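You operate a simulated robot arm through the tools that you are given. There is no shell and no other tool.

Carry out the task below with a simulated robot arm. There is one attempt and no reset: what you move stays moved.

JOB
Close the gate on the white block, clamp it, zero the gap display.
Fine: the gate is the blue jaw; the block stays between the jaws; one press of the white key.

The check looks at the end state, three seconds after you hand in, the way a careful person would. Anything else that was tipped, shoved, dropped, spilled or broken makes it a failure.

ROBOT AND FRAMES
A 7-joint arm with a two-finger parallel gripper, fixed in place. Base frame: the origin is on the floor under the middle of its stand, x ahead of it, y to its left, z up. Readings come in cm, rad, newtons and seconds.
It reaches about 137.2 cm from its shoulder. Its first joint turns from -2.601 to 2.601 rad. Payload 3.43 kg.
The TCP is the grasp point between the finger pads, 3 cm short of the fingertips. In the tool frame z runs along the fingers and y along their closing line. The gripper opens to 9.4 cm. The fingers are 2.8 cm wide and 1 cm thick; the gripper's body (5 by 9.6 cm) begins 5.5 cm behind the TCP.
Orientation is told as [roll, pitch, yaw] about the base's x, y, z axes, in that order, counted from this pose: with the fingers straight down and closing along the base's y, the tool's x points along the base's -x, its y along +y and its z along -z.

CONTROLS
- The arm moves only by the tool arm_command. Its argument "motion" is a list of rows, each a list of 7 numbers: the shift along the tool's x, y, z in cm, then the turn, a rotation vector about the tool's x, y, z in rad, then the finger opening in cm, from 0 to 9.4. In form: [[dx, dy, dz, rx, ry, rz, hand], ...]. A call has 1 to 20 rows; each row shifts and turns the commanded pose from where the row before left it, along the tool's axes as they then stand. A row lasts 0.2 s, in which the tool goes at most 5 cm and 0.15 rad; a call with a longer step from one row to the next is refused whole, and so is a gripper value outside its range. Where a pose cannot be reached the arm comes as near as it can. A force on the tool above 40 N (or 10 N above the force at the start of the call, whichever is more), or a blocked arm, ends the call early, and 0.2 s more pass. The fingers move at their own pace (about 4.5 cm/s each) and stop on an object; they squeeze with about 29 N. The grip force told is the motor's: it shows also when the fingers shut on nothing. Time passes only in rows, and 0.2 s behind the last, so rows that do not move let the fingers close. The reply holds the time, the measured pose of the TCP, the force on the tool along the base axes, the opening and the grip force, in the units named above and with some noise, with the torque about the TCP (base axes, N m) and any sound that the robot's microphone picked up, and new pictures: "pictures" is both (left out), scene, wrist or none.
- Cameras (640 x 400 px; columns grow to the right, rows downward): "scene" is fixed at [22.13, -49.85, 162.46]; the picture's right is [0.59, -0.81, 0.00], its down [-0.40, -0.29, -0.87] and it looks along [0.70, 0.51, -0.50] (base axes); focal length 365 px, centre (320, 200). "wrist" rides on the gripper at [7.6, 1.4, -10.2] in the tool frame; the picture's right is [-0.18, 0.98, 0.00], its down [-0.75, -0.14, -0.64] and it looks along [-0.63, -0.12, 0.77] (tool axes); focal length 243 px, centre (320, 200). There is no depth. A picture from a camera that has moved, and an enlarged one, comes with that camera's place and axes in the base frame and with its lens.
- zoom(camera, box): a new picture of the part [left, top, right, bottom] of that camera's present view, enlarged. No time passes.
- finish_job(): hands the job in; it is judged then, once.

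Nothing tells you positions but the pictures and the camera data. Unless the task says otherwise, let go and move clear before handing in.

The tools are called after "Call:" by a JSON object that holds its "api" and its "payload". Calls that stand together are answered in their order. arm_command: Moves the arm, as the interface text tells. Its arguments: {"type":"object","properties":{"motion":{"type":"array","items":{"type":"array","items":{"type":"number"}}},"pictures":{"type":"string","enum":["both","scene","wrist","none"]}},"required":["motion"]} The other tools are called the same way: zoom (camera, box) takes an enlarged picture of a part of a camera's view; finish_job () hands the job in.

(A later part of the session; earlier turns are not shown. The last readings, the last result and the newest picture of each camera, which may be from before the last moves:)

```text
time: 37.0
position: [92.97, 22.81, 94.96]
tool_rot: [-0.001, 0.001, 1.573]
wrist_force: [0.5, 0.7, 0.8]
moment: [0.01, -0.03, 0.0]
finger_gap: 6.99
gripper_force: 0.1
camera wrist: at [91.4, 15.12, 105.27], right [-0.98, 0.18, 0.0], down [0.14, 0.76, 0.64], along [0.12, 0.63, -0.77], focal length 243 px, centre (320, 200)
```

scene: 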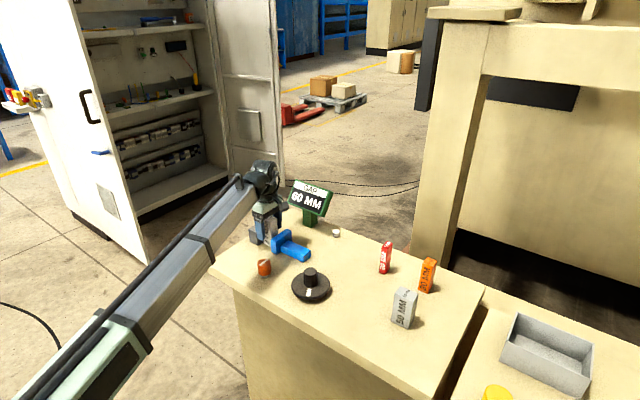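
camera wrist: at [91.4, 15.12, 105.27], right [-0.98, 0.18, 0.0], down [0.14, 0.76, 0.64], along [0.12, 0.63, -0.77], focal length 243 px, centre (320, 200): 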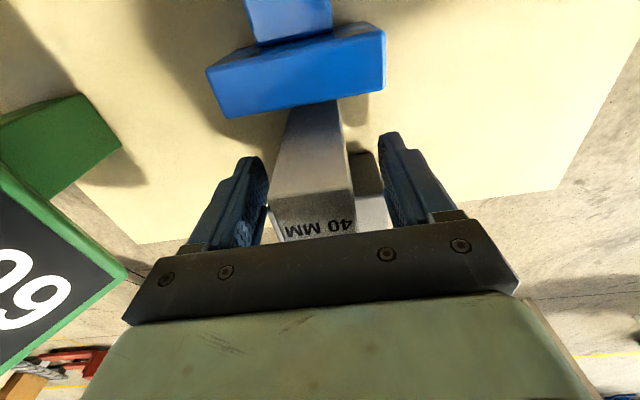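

The block is standing free between the jaws. I'll rise clear and move above the wheel hub at about (83, −2).

Call:
{"api": "arm_command", "payload": {"motion": [[0, 0, -0.5, 0, 0, 0, 7], [0, 0, -1.5, 0, 0, 0, 7], [0, 0, -2.5, 0, 0, 0, 7], [0, 0, -2.5, 0, 0, 0, 7], [0, 0, -2.5, 0, 0, 0, 7], [0, 0, -1.5, 0, 0, 0, 7], [0, 0, -0.8, 0, 0, 0, 7], [0.8, 0.3, 0, 0, 0, 0, 7], [1.6, 0.7, 0, 0, 0, 0, 7], [2.5, 1, 0, 0, 0, 0, 7], [2.5, 1, 0, 0, 0, 0, 7], [2.5, 1, 0, 0, 0, 0, 7], [2.5, 1, 0, 0, 0, 0, 7], [2.5, 1, 0, 0, 0, 0, 7], [2.5, 1, 0, 0, 0, 0, 7], [2.5, 1, 0, 0, 0, 0, 7], [2.4, 1, 0, 0, 0, 0, 7], [1.6, 0.7, 0, 0, 0, 0, 7], [0.8, 0.3, 0, 0, 0, 0, 7], [0, 0, 0, 0, 0, 0, 7]]}}

Call:
{"api": "zoom", "payload": {"camera": "scene", "box": [220, 170, 380, 300]}}

Call:
{"api": "zoom", "payload": {"camera": "wrist", "box": [220, 50, 420, 230]}}

```text
time: 41.2
position: [82.9, -1.96, 106.87]
tool_rot: [0.0, 0.003, 1.573]
wrist_force: [1.0, -0.1, 0.4]
moment: [-0.01, -0.02, 0.02]
finger_gap: 7.0
gripper_force: 0.0
camera wrist: at [81.44, -9.6, 117.21], right [-0.98, 0.18, 0.0], down [0.14, 0.76, 0.64], along [0.12, 0.63, -0.77], focal length 243 px, centre (320, 200)
```

scene: 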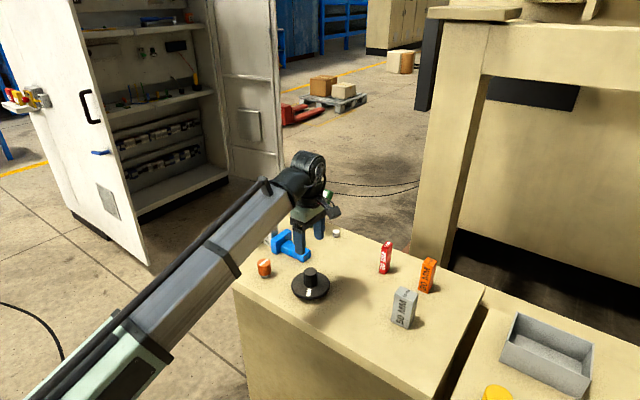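
wrist: 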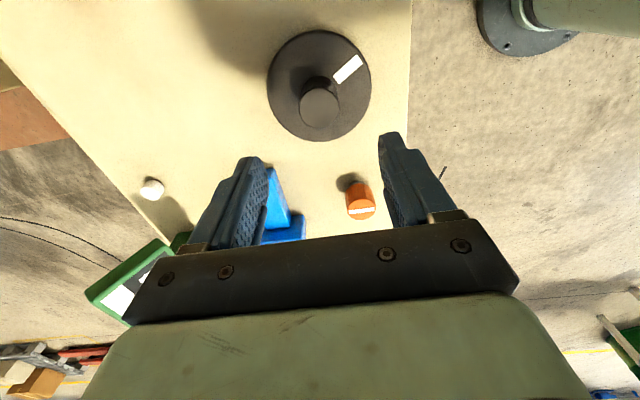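

```text
3.08 times, centred on (300, 235) of scene
camera zoom: at [22.13, -49.85, 162.46], right [0.59, -0.81, 0.0], down [-0.4, -0.29, -0.87], along [0.7, 0.51, -0.5], focal length 1124 px, centre (382, 92)
```

zoom: 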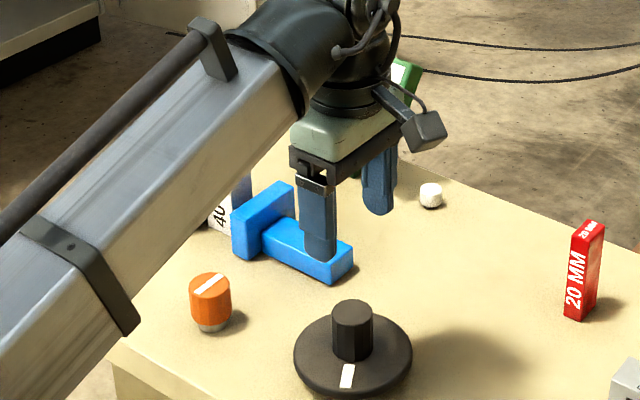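

```text
2.22 times, centred on (320, 140) of wrist
camera zoom: at [81.44, -9.6, 117.21], right [-0.98, 0.18, 0.0], down [0.14, 0.76, 0.64], along [0.12, 0.63, -0.77], focal length 539 px, centre (320, 333)
```

zoom: 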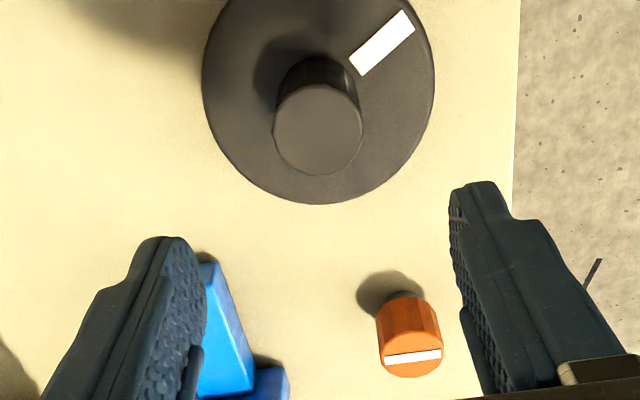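

The hub centre is at about (82.95, −1.9), right under the TCP. I'll descend around it to z≈94.2 and grip.

Call:
{"api": "arm_command", "payload": {"motion": [[-0.05, 0, 0.8, 0, 0, 0, 7], [0, 0, 1.6, 0, 0, 0, 7], [0, 0, 1.8, 0, 0, 0, 7], [0, 0, 1.8, 0, 0, 0, 7], [0, 0, 1.8, 0, 0, 0, 7], [0, 0, 1.5, 0, 0, 0, 7], [0, 0, 1.2, 0, 0, 0, 7], [0, 0, 1, 0, 0, 0, 7], [0, 0, 0.7, 0, 0, 0, 7], [0, 0, 0.4, 0, 0, 0, 7], [0, 0, 0, 0, 0, 0, 7]]}}

```text
time: 43.6
position: [83.1, -1.92, 94.05]
tool_rot: [0.0, 0.002, 1.572]
wrist_force: [-0.3, -0.7, 0.6]
moment: [0.0, 0.0, 0.0]
finger_gap: 7.0
gripper_force: 0.1
camera wrist: at [81.54, -9.57, 104.48], right [-0.98, 0.18, 0.0], down [0.14, 0.76, 0.64], along [0.12, 0.63, -0.77], focal length 243 px, centre (320, 200)
```

scene: 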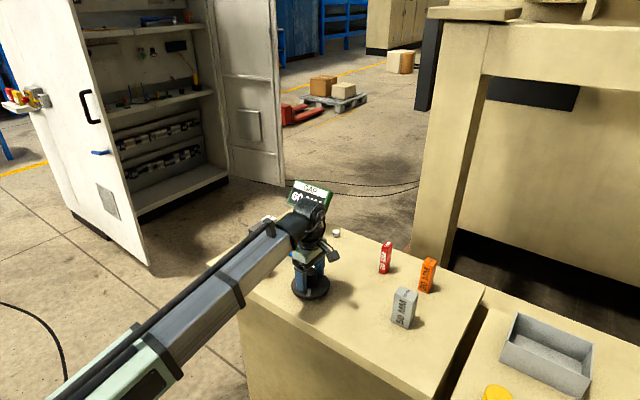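
wrist: 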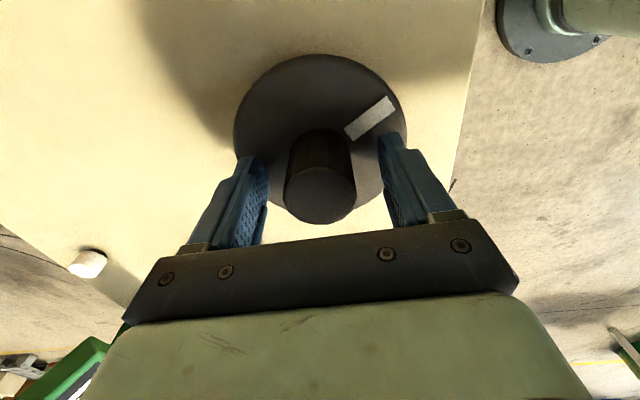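

The hub is between the fingers, so I'll close on it.

Call:
{"api": "arm_command", "payload": {"motion": [[0, 0.1, 0, 0, 0, 0, 5], [0, 0, 0, 0, 0, 0, 3], [0, 0, 0, 0, 0, 0, 0], [0, 0, 0, 0, 0, 0, 0], [0, 0, 0, 0, 0, 0, 0]], "pictures": "none"}}

Call:
{"api": "zoom", "payload": {"camera": "scene", "box": [260, 160, 360, 310]}}

```text
time: 44.8
position: [82.82, -1.97, 94.17]
tool_rot: [0.0, 0.003, 1.571]
wrist_force: [14.4, -0.8, 1.5]
moment: [0.01, 0.47, -0.09]
finger_gap: 3.78
gripper_force: 44.8
```

```text
2.67 times, centred on (310, 235) of scene
camera zoom: at [22.13, -49.85, 162.46], right [0.59, -0.81, 0.0], down [-0.4, -0.29, -0.87], along [0.7, 0.51, -0.5], focal length 974 px, centre (347, 107)
```

zoom: 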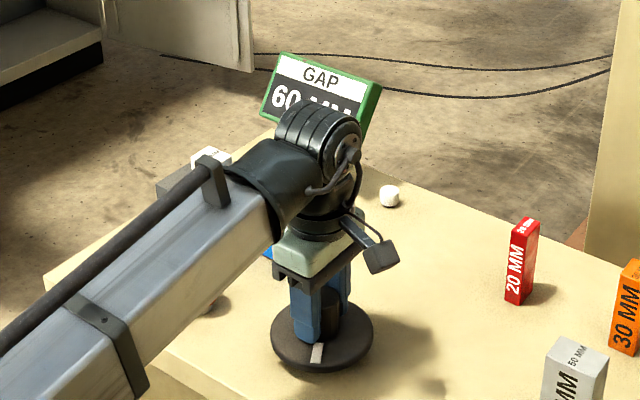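

Gripped, though there's some side load, so the hub sits slightly further +x. I'll recentre and then try a small clockwise turn, watching the display.

Call:
{"api": "arm_command", "payload": {"motion": [[0, -0.12, 0, 0, 0, 0, 0], [0, 0, 0, 0, 0, 0, 0]], "pictures": "none"}}

```text
time: 45.4
position: [82.97, -2.09, 94.27]
tool_rot: [0.0, 0.002, 1.574]
wrist_force: [7.6, -1.4, -6.6]
moment: [0.23, -1.35, -0.11]
finger_gap: 3.79
gripper_force: 44.6
```

Call:
{"api": "arm_command", "payload": {"motion": [[0, -0.06, 0, 0, 0, 0.05, 0], [0, 0, 0, 0, 0, 0.1, 0], [0, 0, 0, 0, 0, 0.1, 0], [0, 0, 0, 0, 0, 0.1, 0], [0, 0, 0, 0, 0, 0.05, 0], [0, 0, 0, 0, 0, 0, 0]]}}

Call:
{"api": "zoom", "payload": {"camera": "scene", "box": [260, 160, 360, 310]}}

```text
time: 46.8
position: [83.08, -2.13, 94.07]
tool_rot: [0.0, 0.004, 1.171]
wrist_force: [0.3, 0.1, -1.8]
moment: [-0.22, -0.69, 0.16]
finger_gap: 3.79
gripper_force: 45.0
camera wrist: at [78.66, -8.44, 104.53], right [-0.83, 0.55, 0.0], down [0.42, 0.64, 0.64], along [0.35, 0.53, -0.77], focal length 243 px, centre (320, 200)
```

scene: 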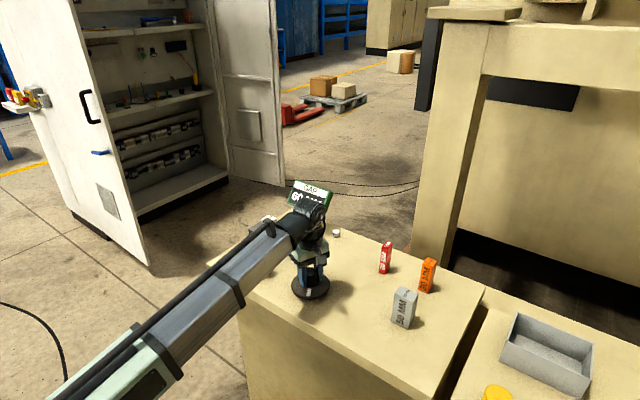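
wrist: 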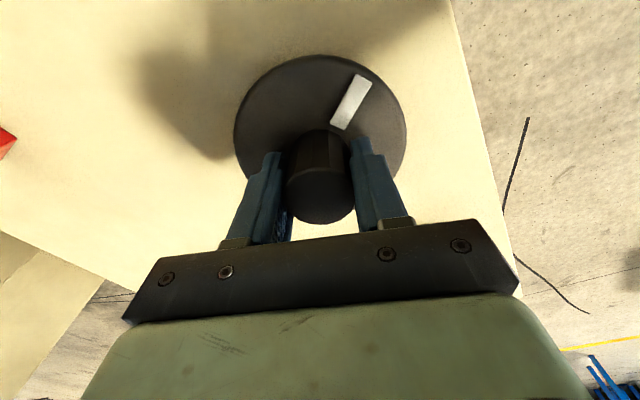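

```text
2.67 times, centred on (310, 235) of scene
camera zoom: at [22.13, -49.85, 162.46], right [0.59, -0.81, 0.0], down [-0.4, -0.29, -0.87], along [0.7, 0.51, -0.5], focal length 974 px, centre (347, 107)
```

zoom: 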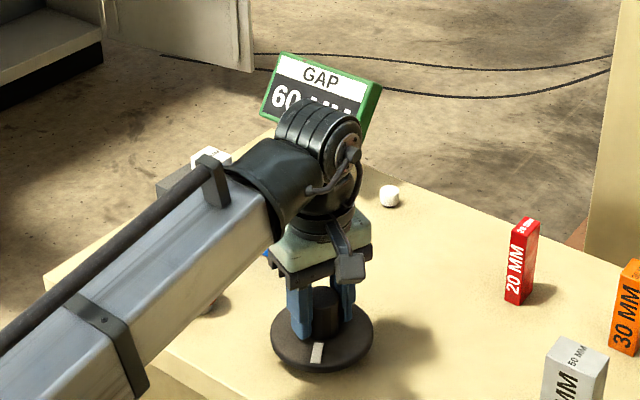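

The fingers slipped round the hub and the wheel didn't move clockwise: the pointer hasn't moved and the display still reads 60. I'll try counter-clockwise.

Call:
{"api": "arm_command", "payload": {"motion": [[0, 0, 0, 0, 0, -0.05, 0], [0, 0, 0, 0, 0, -0.1, 0], [0, 0, 0, 0, 0, -0.1, 0], [0, 0, 0, 0, 0, -0.1, 0], [0, 0, 0, 0, 0, -0.1, 0], [0, 0, 0, 0, 0, -0.1, 0], [0, 0, 0, 0, 0, -0.05, 0], [0, 0, 0, 0, 0, 0, 0]]}}

Call:
{"api": "zoom", "payload": {"camera": "scene", "box": [260, 160, 360, 310]}}

```text
time: 48.6
position: [82.9, -2.02, 94.15]
tool_rot: [0.003, 0.004, 1.775]
wrist_force: [-3.8, -0.8, -3.0]
moment: [-0.07, -1.05, 0.1]
finger_gap: 3.74
gripper_force: 44.8
camera wrist: at [83.09, -9.69, 104.53], right [-1.0, -0.02, 0.0], down [-0.01, 0.77, 0.64], along [-0.01, 0.64, -0.77], focal length 243 px, centre (320, 200)
```

scene: 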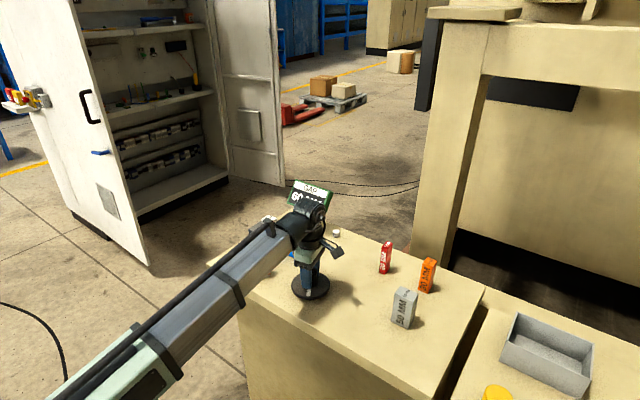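
wrist: 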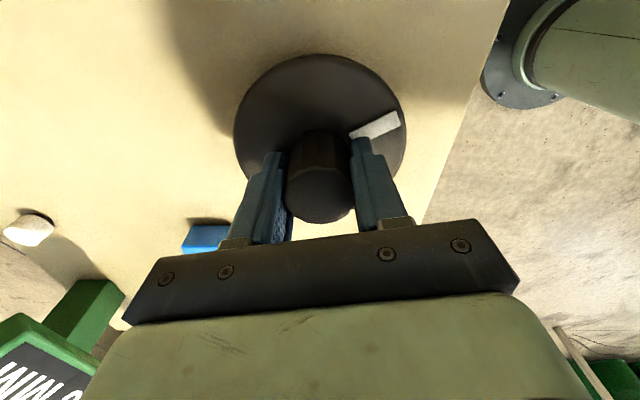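

```text
2.67 times, centred on (310, 235) of scene
camera zoom: at [22.13, -49.85, 162.46], right [0.59, -0.81, 0.0], down [-0.4, -0.29, -0.87], along [0.7, 0.51, -0.5], focal length 974 px, centre (347, 107)
```

zoom: 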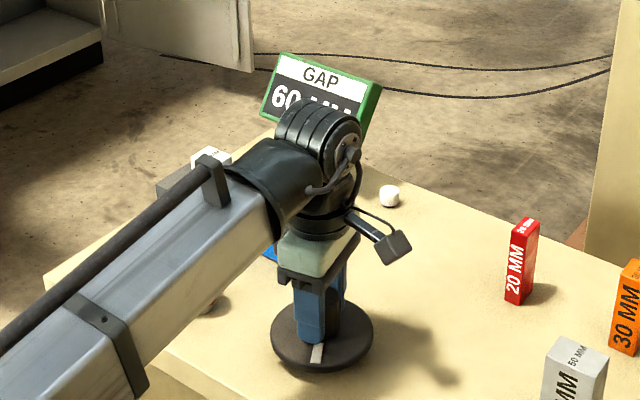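

The wheel still hasn't moved either way. I'll look closely to see whether the hub is turning separately from the disc.

Call:
{"api": "zoom", "payload": {"camera": "wrist", "box": [220, 40, 420, 230]}}

Call:
{"api": "arm_command", "payload": {"motion": [[0, 0, 0, 0, 0, -0.05, 0], [0, 0, 0, 0, 0, -0.1, 0], [0, 0, 0, 0, 0, -0.1, 0], [0, 0, 0, 0, 0, -0.1, 0]], "pictures": "wrist"}}

Call:
{"api": "zoom", "payload": {"camera": "wrist", "box": [220, 40, 420, 230]}}

```text
2.11 times, centred on (320, 135) of wrist
camera zoom: at [83.09, -9.69, 104.53], right [-1.0, -0.02, 0.0], down [-0.01, 0.77, 0.64], along [-0.01, 0.64, -0.77], focal length 511 px, centre (320, 337)
```

zoom: 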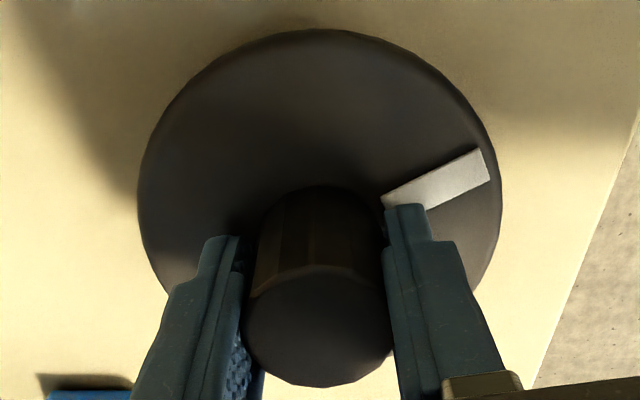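

```text
time: 49.6
position: [82.93, -1.98, 94.15]
tool_rot: [0.003, 0.003, 2.123]
wrist_force: [-4.0, -0.7, 1.6]
moment: [0.23, -0.82, -0.51]
finger_gap: 3.79
gripper_force: 45.3
camera wrist: at [85.73, -9.19, 104.52], right [-0.93, -0.36, 0.0], down [-0.28, 0.72, 0.64], along [-0.23, 0.6, -0.77], focal length 243 px, centre (320, 200)
```

wrist: 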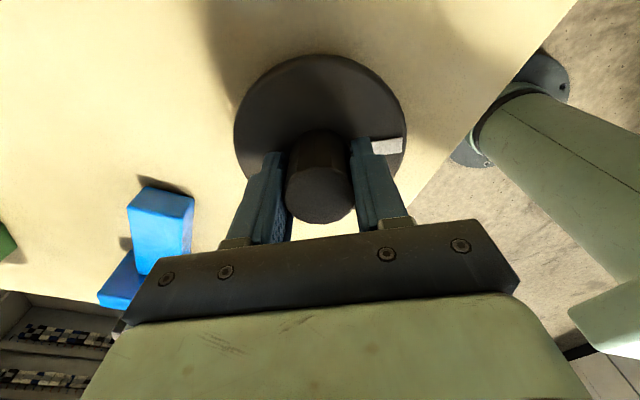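

```text
2.11 times, centred on (320, 135) of wrist
camera zoom: at [85.73, -9.19, 104.52], right [-0.93, -0.36, 0.0], down [-0.28, 0.72, 0.64], along [-0.23, 0.6, -0.77], focal length 511 px, centre (320, 337)
```

zoom: 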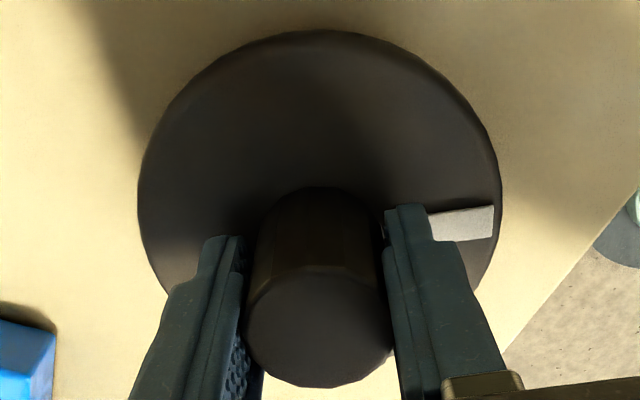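

The disc pointer hasn't changed, at about 207° in the base frame, so the fingers are just slipping. I'll try one slow turn, reading the torque partway, before deciding the wheel is locked.

Call:
{"api": "arm_command", "payload": {"motion": [[0, 0, 0, 0, 0, 0.02, 0], [0, 0, 0, 0, 0, 0.02, 0], [0, 0, 0, 0, 0, 0.02, 0], [0, 0, 0, 0, 0, 0.02, 0], [0, 0, 0, 0, 0, 0.02, 0], [0, 0, 0, 0, 0, 0.02, 0]], "pictures": "none"}}

Call:
{"api": "arm_command", "payload": {"motion": [[0, 0, 0, 0, 0, 0.03, 0], [0, 0, 0, 0, 0, 0.03, 0], [0, 0, 0, 0, 0, 0.03, 0], [0, 0, 0, 0, 0, 0.03, 0], [0, 0, 0, 0, 0, 0.03, 0], [0, 0, 0, 0, 0, 0.03, 0]], "pictures": "wrist"}}

```text
time: 51.0
position: [82.95, -1.94, 94.2]
tool_rot: [0.003, 0.001, 2.001]
wrist_force: [-3.7, -5.9, 1.7]
moment: [0.77, -0.66, 0.4]
finger_gap: 3.77
gripper_force: 44.8
```

```text
time: 52.4
position: [83.09, -1.92, 94.18]
tool_rot: [0.002, 0.001, 1.823]
wrist_force: [-3.3, -1.6, -4.4]
moment: [0.5, -0.51, 0.93]
finger_gap: 3.73
gripper_force: 45.3
camera wrist: at [83.47, -9.7, 104.53], right [-1.0, -0.07, 0.0], down [-0.05, 0.77, 0.64], along [-0.04, 0.64, -0.77], focal length 243 px, centre (320, 200)
```

wrist: 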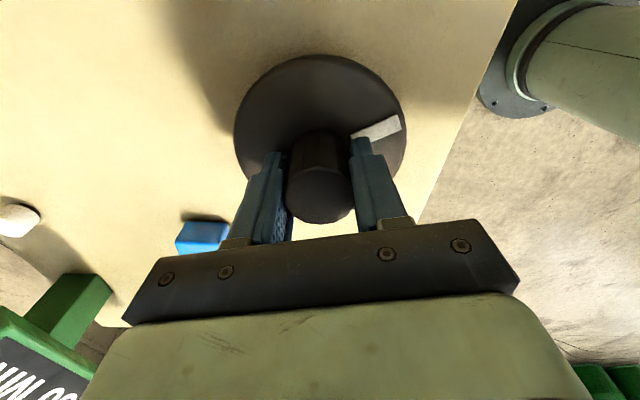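

Call:
{"api": "arm_command", "payload": {"motion": [[0, 0, 0, 0, 0, -0.03, 0], [0, 0, 0, 0, 0, -0.03, 0], [0, 0, 0, 0, 0, -0.03, 0], [0, 0, 0, 0, 0, -0.03, 0], [0, 0, 0, 0, 0, -0.03, 0], [0, 0, 0, 0, 0, -0.03, 0], [0, 0, 0, 0, 0, -0.03, 0], [0, 0, 0, 0, 0, -0.03, 0]], "pictures": "wrist"}}

Call:
{"api": "zoom", "payload": {"camera": "scene", "box": [220, 160, 360, 310]}}

```text
time: 54.2
position: [82.95, -1.99, 94.18]
tool_rot: [0.001, 0.001, 2.062]
wrist_force: [-3.2, 0.4, 1.7]
moment: [0.1, -0.99, -0.63]
finger_gap: 3.8
gripper_force: 44.3
camera wrist: at [85.27, -9.32, 104.51], right [-0.95, -0.3, 0.0], down [-0.23, 0.73, 0.64], along [-0.19, 0.61, -0.77], focal length 243 px, centre (320, 200)
```

wrist: 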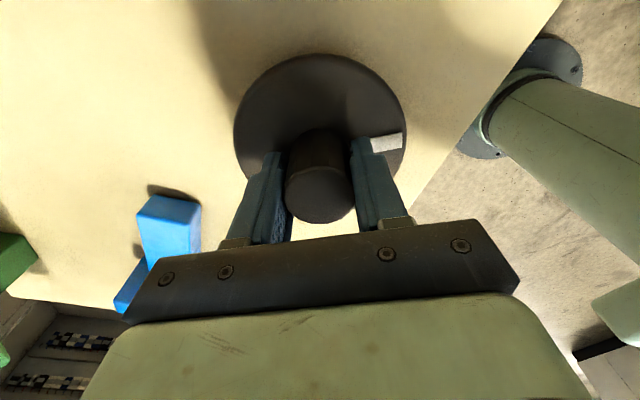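

```text
2.67 times, centred on (290, 235) of scene
camera zoom: at [22.13, -49.85, 162.46], right [0.59, -0.81, 0.0], down [-0.4, -0.29, -0.87], along [0.7, 0.51, -0.5], focal length 974 px, centre (400, 107)
```

zoom: 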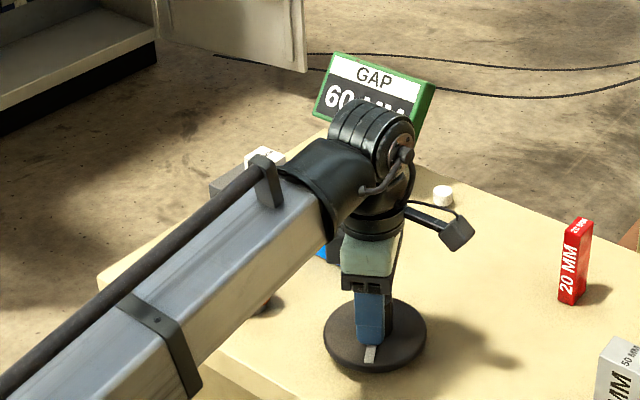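

The wheel resisted about 0.9 N·m both ways without moving, so it's probably locked. The orange knob may be the clamp and already engaged. I'll let go, rise, and move to look at the orange knob.

Call:
{"api": "arm_command", "payload": {"motion": [[0, 0, 0, 0, 0, 0, 7], [0, 0, 0, 0, 0, 0, 7], [0, 0, 0, 0, 0, 0, 7], [0, 0, -0.6, 0, 0, 0, 7], [0, 0, -1.5, 0, 0, 0, 7], [0, 0, -2.5, 0, 0, 0, 7], [0, 0, -2.5, 0, 0, 0, 7], [0, 0, -2.5, 0, 0, 0, 7], [0, 0, -2, 0, 0, 0, 7], [0, 0, -1.2, 0, 0, 0.1, 7], [0, 0, 0, 0, 0, 0.13, 7], [0, 0, 0, 0, 0, 0.13, 7], [0, 0, 0, 0, 0, 0.13, 7], [0, 0, 0, 0, 0, 0, 7]]}}

Call:
{"api": "zoom", "payload": {"camera": "scene", "box": [220, 160, 360, 310]}}

```text
time: 57.2
position: [83.16, -2.03, 106.96]
tool_rot: [0.001, 0.001, 1.572]
wrist_force: [0.8, 0.3, -0.2]
moment: [-0.02, 0.01, -0.01]
finger_gap: 6.99
gripper_force: 0.1
camera wrist: at [81.56, -9.58, 117.31], right [-0.98, 0.18, 0.0], down [0.14, 0.76, 0.64], along [0.12, 0.63, -0.77], focal length 243 px, centre (320, 200)
```

scene: 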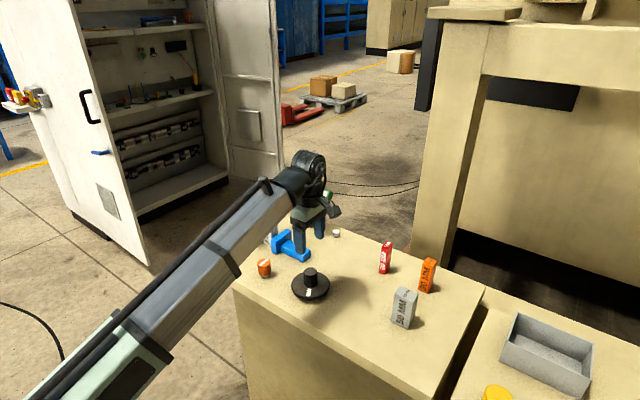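
wrist: 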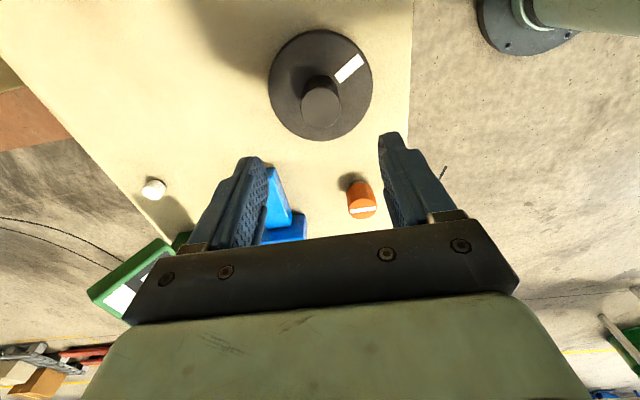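

```text
2.67 times, centred on (290, 235) of scene
camera zoom: at [22.13, -49.85, 162.46], right [0.59, -0.81, 0.0], down [-0.4, -0.29, -0.87], along [0.7, 0.51, -0.5], focal length 974 px, centre (400, 107)
```

zoom: 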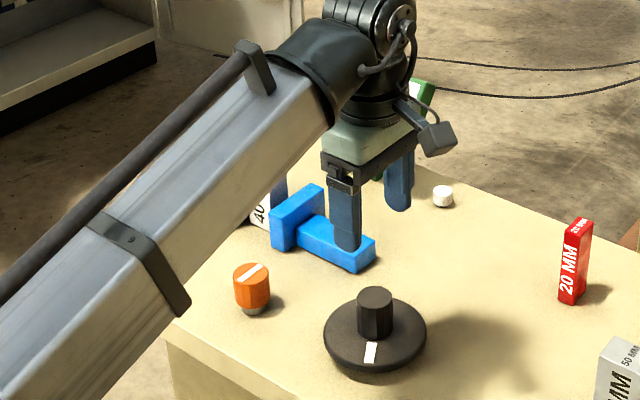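

Now over to the orange knob at about (80, 12.1).

Call:
{"api": "arm_command", "payload": {"motion": [[-0.8, 0.2, 0, 0, 0, 0, 7], [-1.6, 0.4, 0, 0, 0, 0, 7], [-2.5, 0.5, 0, 0, 0, 0, 7], [-2.5, 0.5, 0, 0, 0, 0, 7], [-2.5, 0.5, 0, 0, 0, 0, 7], [-2, 0.5, 0, 0, 0, 0, 7], [-1.4, 0.4, 0, 0, 0, 0, 7], [-0.8, 0.1, 0, 0, 0, 0, 7], [0, 0, 0, 0, 0, 0, 7]]}}

Call:
{"api": "zoom", "payload": {"camera": "wrist", "box": [220, 30, 420, 230]}}

Call:
{"api": "zoom", "payload": {"camera": "scene", "box": [220, 160, 360, 310]}}

```text
time: 59.2
position: [79.78, 12.24, 106.93]
tool_rot: [0.0, 0.003, 1.573]
wrist_force: [0.0, 0.4, 0.3]
moment: [0.01, 0.04, 0.01]
finger_gap: 7.03
gripper_force: 0.1
camera wrist: at [78.42, 4.58, 117.28], right [-0.98, 0.18, 0.0], down [0.14, 0.76, 0.64], along [0.12, 0.63, -0.77], focal length 243 px, centre (320, 200)
```

scene: 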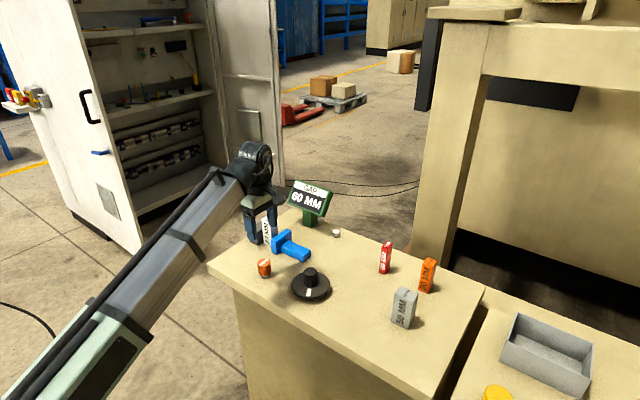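
wrist: 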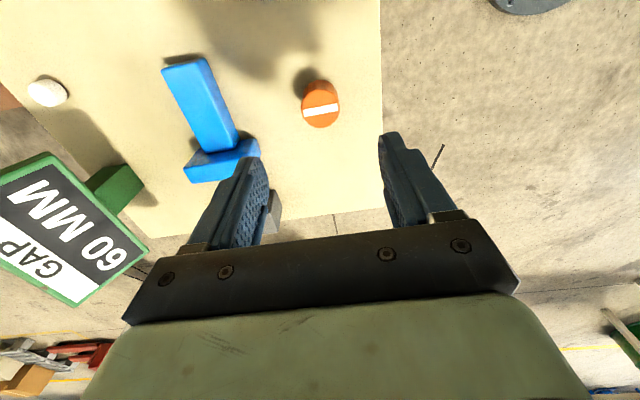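

```text
2.00 times, centred on (320, 130) of wrist
camera zoom: at [78.42, 4.58, 117.28], right [-0.98, 0.18, 0.0], down [0.14, 0.76, 0.64], along [0.12, 0.63, -0.77], focal length 485 px, centre (320, 340)
```

zoom: 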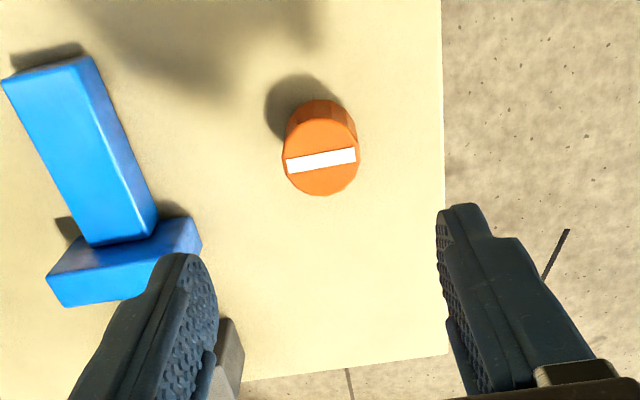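

```text
2.67 times, centred on (290, 235) of scene
camera zoom: at [22.13, -49.85, 162.46], right [0.59, -0.81, 0.0], down [-0.4, -0.29, -0.87], along [0.7, 0.51, -0.5], focal length 974 px, centre (400, 107)
```

zoom: 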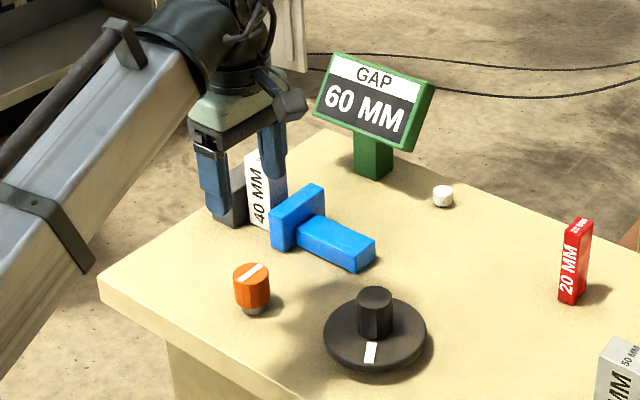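

The knob's centre is at about (79.93, 12.65), with its mark along x. I'll centre over it, descend and grip it gently.

Call:
{"api": "arm_command", "payload": {"motion": [[-0.4, -0.13, 0.5, 0, 0, 0, 7], [0, 0, 1.6, 0, 0, 0, 7], [0, 0, 2, 0, 0, 0, 7], [0, 0, 2, 0, 0, 0, 7], [0, 0, 2, 0, 0, 0, 7], [0, 0, 2, 0, 0, 0, 7], [0, 0, 1.6, 0, 0, 0, 7], [0, 0, 1.2, 0, 0, 0, 7], [0, 0, 0.8, 0, 0, 0, 7], [0, 0, 0.4, 0, 0, 0, 7], [0, 0, 0, 0, 0, 0, 7]]}}

Call:
{"api": "zoom", "payload": {"camera": "wrist", "box": [220, 30, 420, 230]}}

Call:
{"api": "zoom", "payload": {"camera": "scene", "box": [220, 180, 340, 300]}}

```text
time: 61.6
position: [79.96, 12.51, 92.85]
tool_rot: [0.0, 0.002, 1.574]
wrist_force: [1.0, 0.5, -0.6]
moment: [-0.01, 0.0, 0.0]
finger_gap: 7.0
gripper_force: 0.1
camera wrist: at [78.51, 4.94, 103.19], right [-0.98, 0.18, 0.0], down [0.14, 0.76, 0.64], along [0.12, 0.63, -0.77], focal length 243 px, centre (320, 200)
```

scene: 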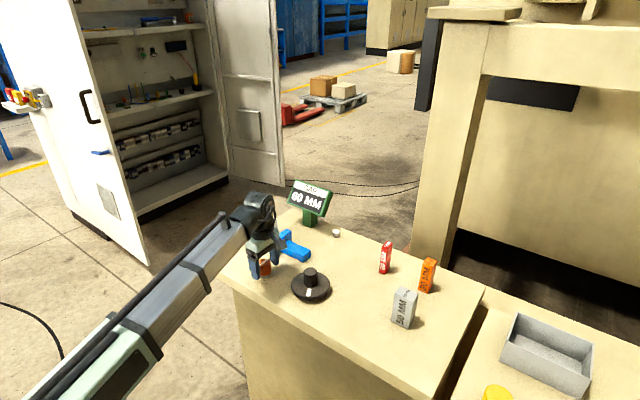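
wrist: 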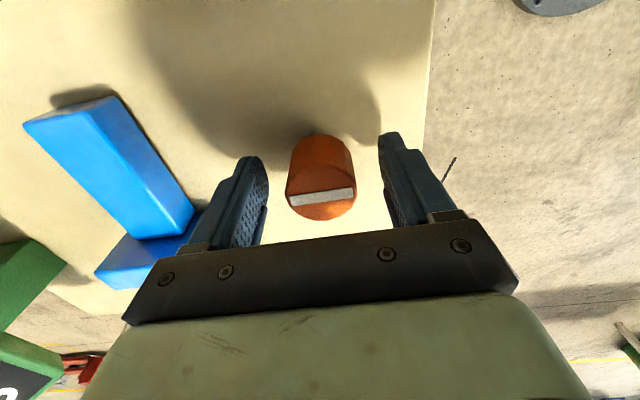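

```text
2.00 times, centred on (320, 130) of wrist
camera zoom: at [78.51, 4.94, 103.19], right [-0.98, 0.18, 0.0], down [0.14, 0.76, 0.64], along [0.12, 0.63, -0.77], focal length 485 px, centre (320, 340)
```

zoom: 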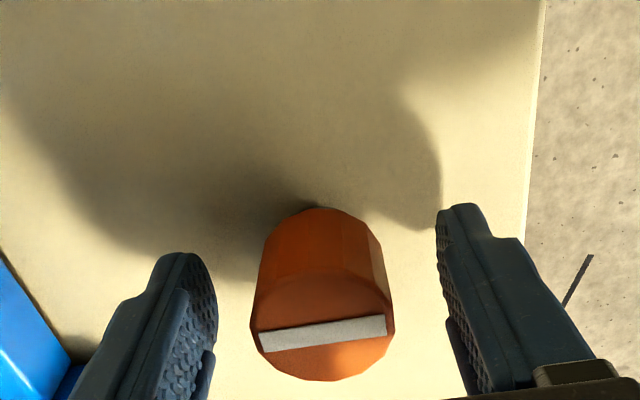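

```text
3.33 times, centred on (280, 240) of scene
camera zoom: at [22.13, -49.85, 162.46], right [0.59, -0.81, 0.0], down [-0.4, -0.29, -0.87], along [0.7, 0.51, -0.5], focal length 1217 px, centre (453, 67)
```

zoom: 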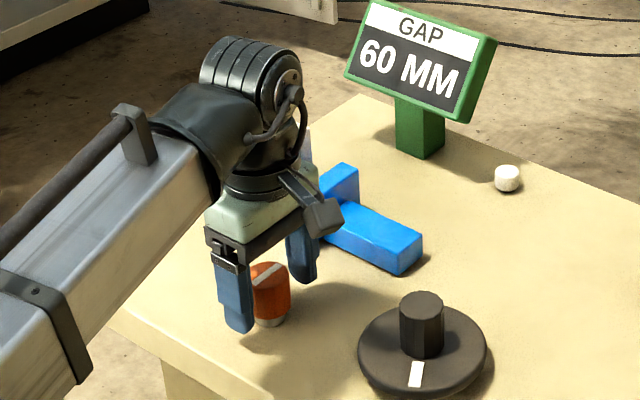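

Centred well. I'll shift slightly +y, close on the knob, and try a small turn.

Call:
{"api": "arm_command", "payload": {"motion": [[-0.17, 0.05, 0.1, 0, 0, 0, 7], [0, 0, 0, 0, 0, 0, 5], [0, 0, 0, 0, 0, 0, 3], [0, 0, 0, 0, 0, 0, 0], [0, 0, 0, 0, 0, 0, 0], [0, 0, 0, 0, 0, 0, 0]], "pictures": "wrist"}}

```text
time: 63.0
position: [79.9, 12.73, 92.72]
tool_rot: [-0.001, 0.003, 1.573]
wrist_force: [8.5, 0.2, 0.6]
moment: [0.06, -0.1, -0.05]
finger_gap: 4.06
gripper_force: 44.8
camera wrist: at [78.52, 5.13, 103.07], right [-0.98, 0.18, 0.0], down [0.14, 0.76, 0.64], along [0.12, 0.63, -0.77], focal length 243 px, centre (320, 200)
```

wrist: 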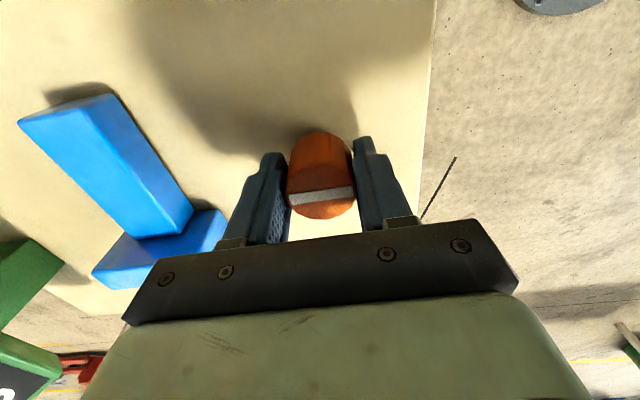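

Call:
{"api": "arm_command", "payload": {"motion": [[0, -0.05, 0, 0, 0, 0.04, 0], [0, 0, 0, 0, 0, 0.06, 0], [0, 0, 0, 0, 0, 0.06, 0], [0, 0, 0, 0, 0, 0.06, 0], [0, 0, 0, 0, 0, 0.06, 0]]}}

Call:
{"api": "zoom", "payload": {"camera": "wrist", "box": [220, 30, 420, 230]}}

Call:
{"api": "zoom", "payload": {"camera": "scene", "box": [220, 180, 340, 300]}}

```text
time: 64.2
position: [79.97, 12.84, 92.71]
tool_rot: [0.003, -0.001, 1.295]
wrist_force: [-0.1, 28.7, -2.5]
moment: [-0.44, -0.35, 0.75]
finger_gap: 3.95
gripper_force: 45.4
camera wrist: at [76.46, 5.92, 103.05], right [-0.89, 0.45, 0.0], down [0.34, 0.69, 0.64], along [0.29, 0.57, -0.77], focal length 243 px, centre (320, 200)
```

scene: 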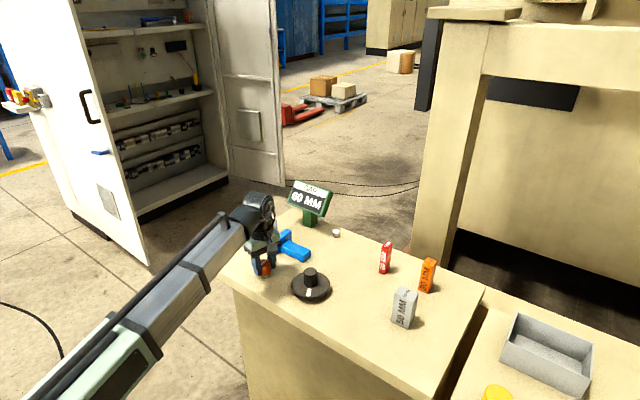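
wrist: 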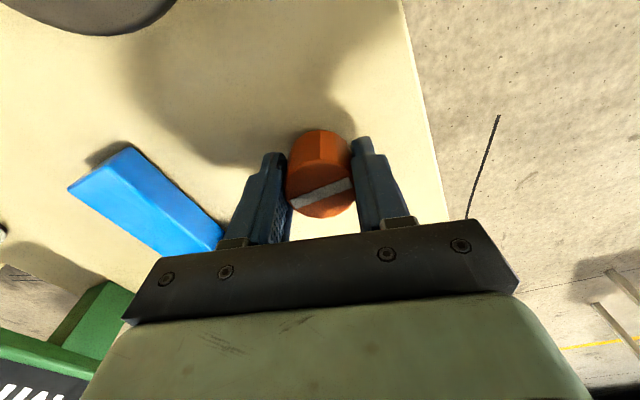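

```text
2.00 times, centred on (320, 130) of wrist
camera zoom: at [76.46, 5.92, 103.05], right [-0.89, 0.45, 0.0], down [0.34, 0.69, 0.64], along [0.29, 0.57, -0.77], focal length 485 px, centre (320, 340)
```

zoom: 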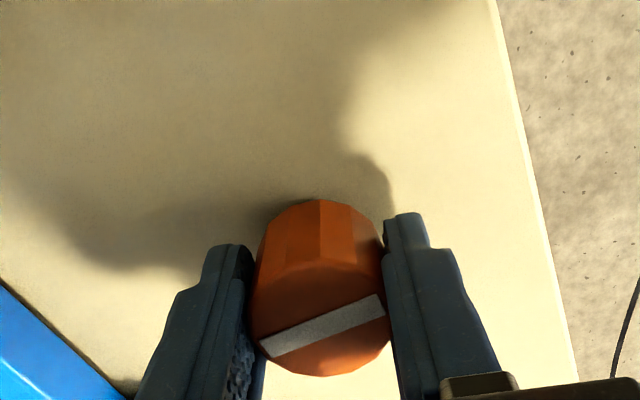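

```text
3.33 times, centred on (280, 240) of scene
camera zoom: at [22.13, -49.85, 162.46], right [0.59, -0.81, 0.0], down [-0.4, -0.29, -0.87], along [0.7, 0.51, -0.5], focal length 1217 px, centre (453, 67)
```

zoom: 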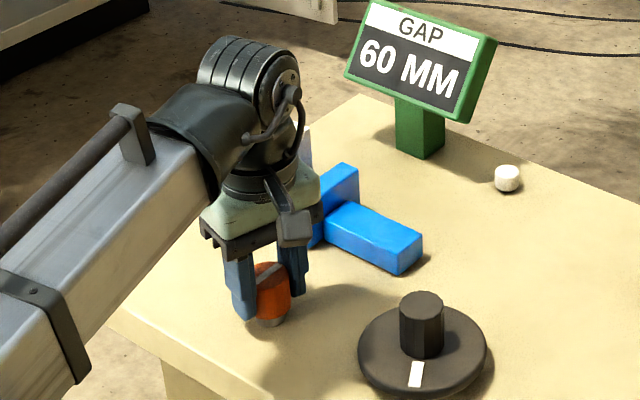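

The knob resists clockwise. I'll try counter-clockwise.

Call:
{"api": "arm_command", "payload": {"motion": [[0, 0, 0, 0, 0, -0.04, 0], [0, 0, 0, 0, 0, -0.06, 0], [0, 0, 0, 0, 0, -0.08, 0], [0, 0, 0, 0, 0, -0.08, 0], [0, 0, 0, 0, 0, -0.08, 0], [0, 0, 0, 0, 0, -0.08, 0], [0, 0, 0, 0, 0, -0.08, 0]]}}

Call:
{"api": "zoom", "payload": {"camera": "wrist", "box": [220, 30, 420, 230]}}

Call:
{"api": "zoom", "payload": {"camera": "scene", "box": [220, 180, 340, 300]}}

```text
time: 65.8
position: [80.13, 12.81, 92.72]
tool_rot: [0.001, -0.002, 1.796]
wrist_force: [-0.1, 28.4, -12.4]
moment: [-0.13, 0.02, -0.03]
finger_gap: 3.94
gripper_force: 45.1
camera wrist: at [80.28, 5.1, 103.04], right [-1.0, -0.04, 0.0], down [-0.03, 0.77, 0.64], along [-0.03, 0.64, -0.77], focal length 243 px, centre (320, 200)
```

scene: 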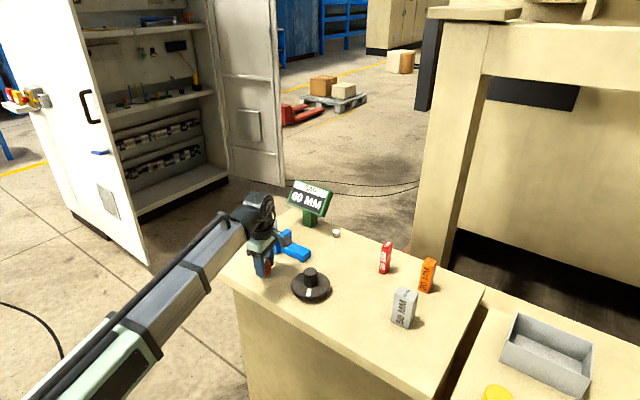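
wrist: 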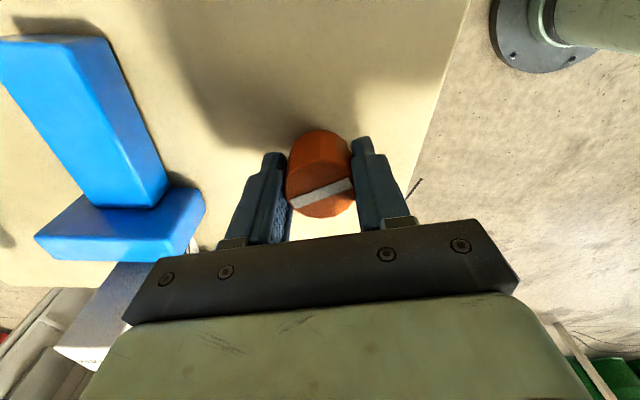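

```text
2.00 times, centred on (320, 130) of wrist
camera zoom: at [80.28, 5.1, 103.04], right [-1.0, -0.04, 0.0], down [-0.03, 0.77, 0.64], along [-0.03, 0.64, -0.77], focal length 485 px, centre (320, 340)
```

zoom: 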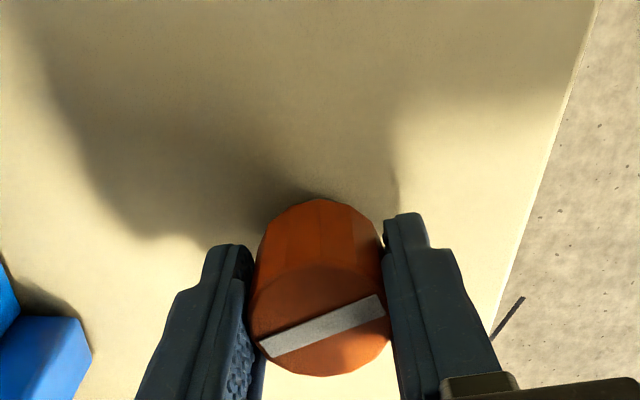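

```text
3.33 times, centred on (280, 240) of scene
camera zoom: at [22.13, -49.85, 162.46], right [0.59, -0.81, 0.0], down [-0.4, -0.29, -0.87], along [0.7, 0.51, -0.5], focal length 1217 px, centre (453, 67)
```

zoom: 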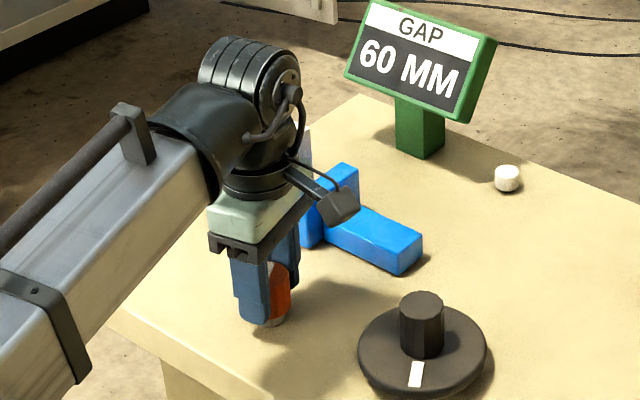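

The knob now turned counter-clockwise with the gripper: the mark moved with the fingers and the torque was almost zero. It had been at its clockwise stop, so it was probably clamped. I'll relieve the side load and keep turning to its other end.

Call:
{"api": "arm_command", "payload": {"motion": [[-0.12, -0.03, 0, 0, 0, 0, 0], [0, 0, 0, 0, 0, 0, 0]], "pictures": "none"}}

```text
time: 66.4
position: [80.14, 12.91, 92.71]
tool_rot: [0.001, 0.001, 1.792]
wrist_force: [-0.8, 13.5, -8.5]
moment: [1.07, -0.15, 0.05]
finger_gap: 3.94
gripper_force: 44.7
```

Call:
{"api": "arm_command", "payload": {"motion": [[-0.1, -0.02, 0, 0, 0, -0.04, 0], [0, 0, 0, 0, 0, -0.08, 0], [0, 0, 0, 0, 0, -0.08, 0], [0, 0, 0, 0, 0, -0.08, 0], [0, 0, 0, 0, 0, -0.08, 0], [0, 0, 0, 0, 0, -0.08, 0]], "pictures": "wrist"}}

Call:
{"api": "zoom", "payload": {"camera": "wrist", "box": [220, 30, 420, 230]}}

```text
time: 67.8
position: [80.13, 12.88, 92.63]
tool_rot: [0.001, 0.002, 2.234]
wrist_force: [4.2, 5.0, -2.2]
moment: [-0.7, -0.66, -0.06]
finger_gap: 3.93
gripper_force: 44.9
camera wrist: at [83.58, 6.04, 103.08], right [-0.89, -0.46, 0.0], down [-0.35, 0.68, 0.64], along [-0.29, 0.57, -0.77], focal length 243 px, centre (320, 200)
```

wrist: 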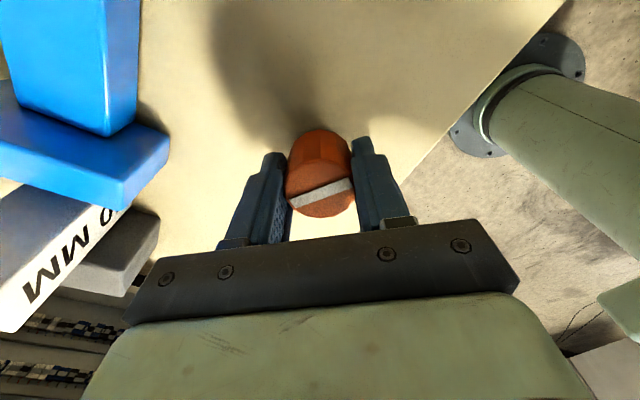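

```text
2.00 times, centred on (320, 130) of wrist
camera zoom: at [83.58, 6.04, 103.08], right [-0.89, -0.46, 0.0], down [-0.35, 0.68, 0.64], along [-0.29, 0.57, -0.77], focal length 485 px, centre (320, 340)
```

zoom: 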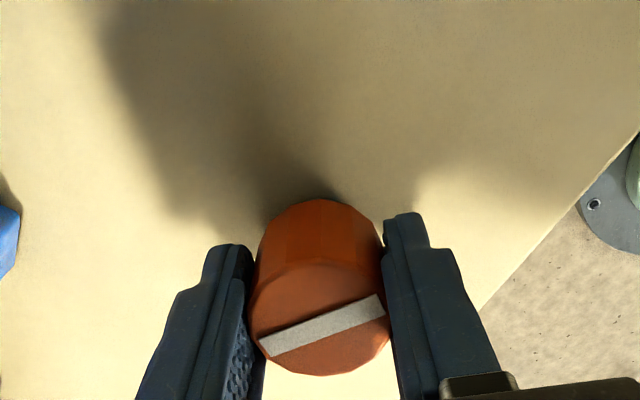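

It's still turning freely and is about 54° round. I'll continue toward 90°.

Call:
{"api": "arm_command", "payload": {"motion": [[0, 0, 0, 0, 0, -0.08, 0], [0, 0, 0, 0, 0, -0.08, 0], [0, 0, 0, 0, 0, -0.08, 0], [0, 0, 0, 0, 0, -0.08, 0], [0, 0, 0, 0, 0, -0.08, 0], [0, 0, 0, 0, 0, -0.08, 0]], "pictures": "wrist"}}

Call:
{"api": "zoom", "payload": {"camera": "wrist", "box": [220, 30, 420, 230]}}

```text
time: 69.2
position: [80.13, 12.98, 92.87]
tool_rot: [0.003, 0.0, 2.712]
wrist_force: [19.1, 7.9, 2.4]
moment: [0.09, -0.04, 0.01]
finger_gap: 3.92
gripper_force: 44.5
camera wrist: at [86.38, 8.51, 103.07], right [-0.58, -0.82, 0.0], down [-0.63, 0.44, 0.64], along [-0.52, 0.37, -0.77], focal length 243 px, centre (320, 200)
```

wrist: 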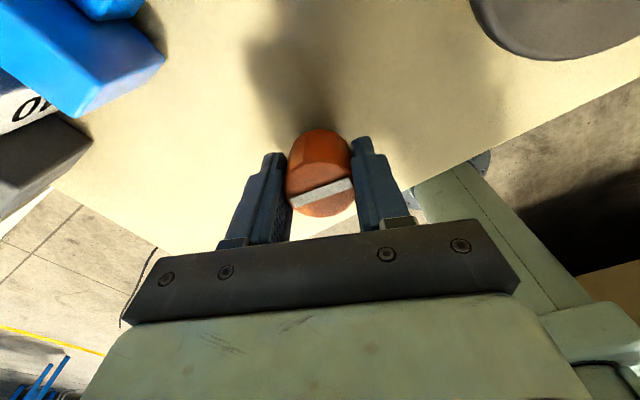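

```text
2.00 times, centred on (320, 130) of wrist
camera zoom: at [86.38, 8.51, 103.07], right [-0.58, -0.82, 0.0], down [-0.63, 0.44, 0.64], along [-0.52, 0.37, -0.77], focal length 485 px, centre (320, 340)
```

zoom: 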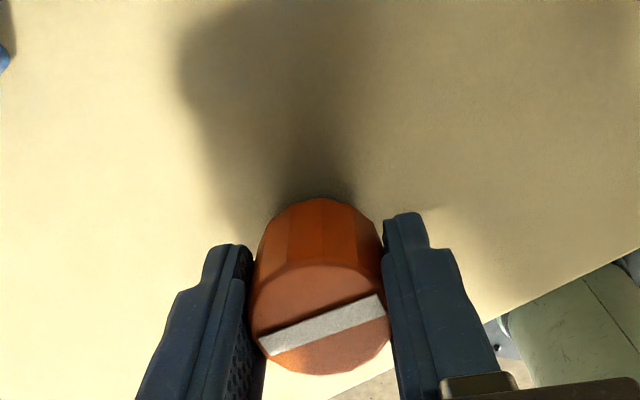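

Call:
{"api": "arm_command", "payload": {"motion": [[0.09, -0.1, 0, 0, 0, -0.04, 0], [0, 0, 0, 0, 0, -0.06, 0], [0, 0, 0, 0, 0, -0.06, 0], [0, 0, 0, 0, 0, -0.06, 0]], "pictures": "wrist"}}

Call:
{"api": "zoom", "payload": {"camera": "wrist", "box": [220, 30, 420, 230]}}

```text
time: 70.2
position: [80.25, 12.99, 92.63]
tool_rot: [0.0, -0.001, 2.93]
wrist_force: [3.6, 7.6, 2.4]
moment: [0.63, -0.14, -0.96]
finger_gap: 3.88
gripper_force: 45.2
camera wrist: at [87.22, 10.01, 103.04], right [-0.39, -0.92, 0.0], down [-0.71, 0.3, 0.64], along [-0.59, 0.25, -0.77], focal length 243 px, centre (320, 200)
```

wrist: 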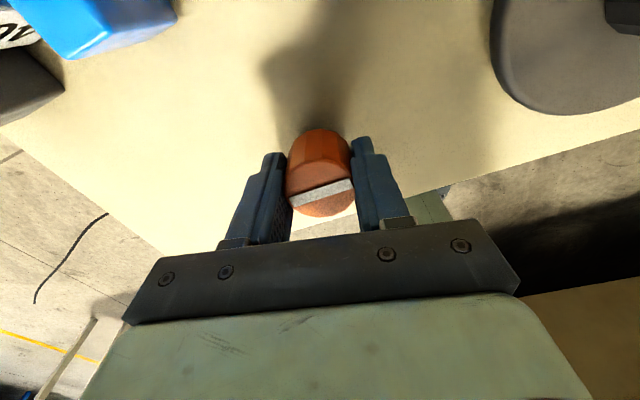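

```text
2.00 times, centred on (320, 130) of wrist
camera zoom: at [87.22, 10.01, 103.04], right [-0.39, -0.92, 0.0], down [-0.71, 0.3, 0.64], along [-0.59, 0.25, -0.77], focal length 485 px, centre (320, 340)
```

zoom: 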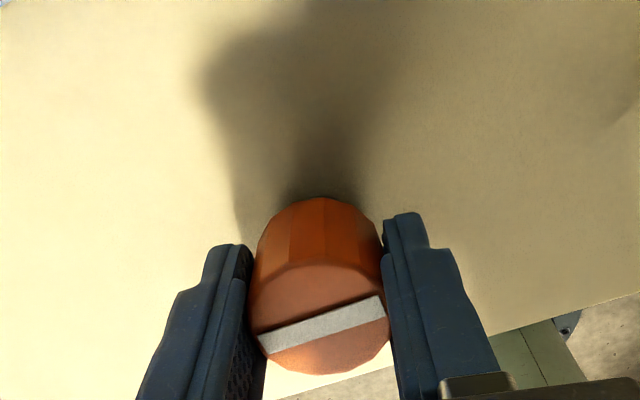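

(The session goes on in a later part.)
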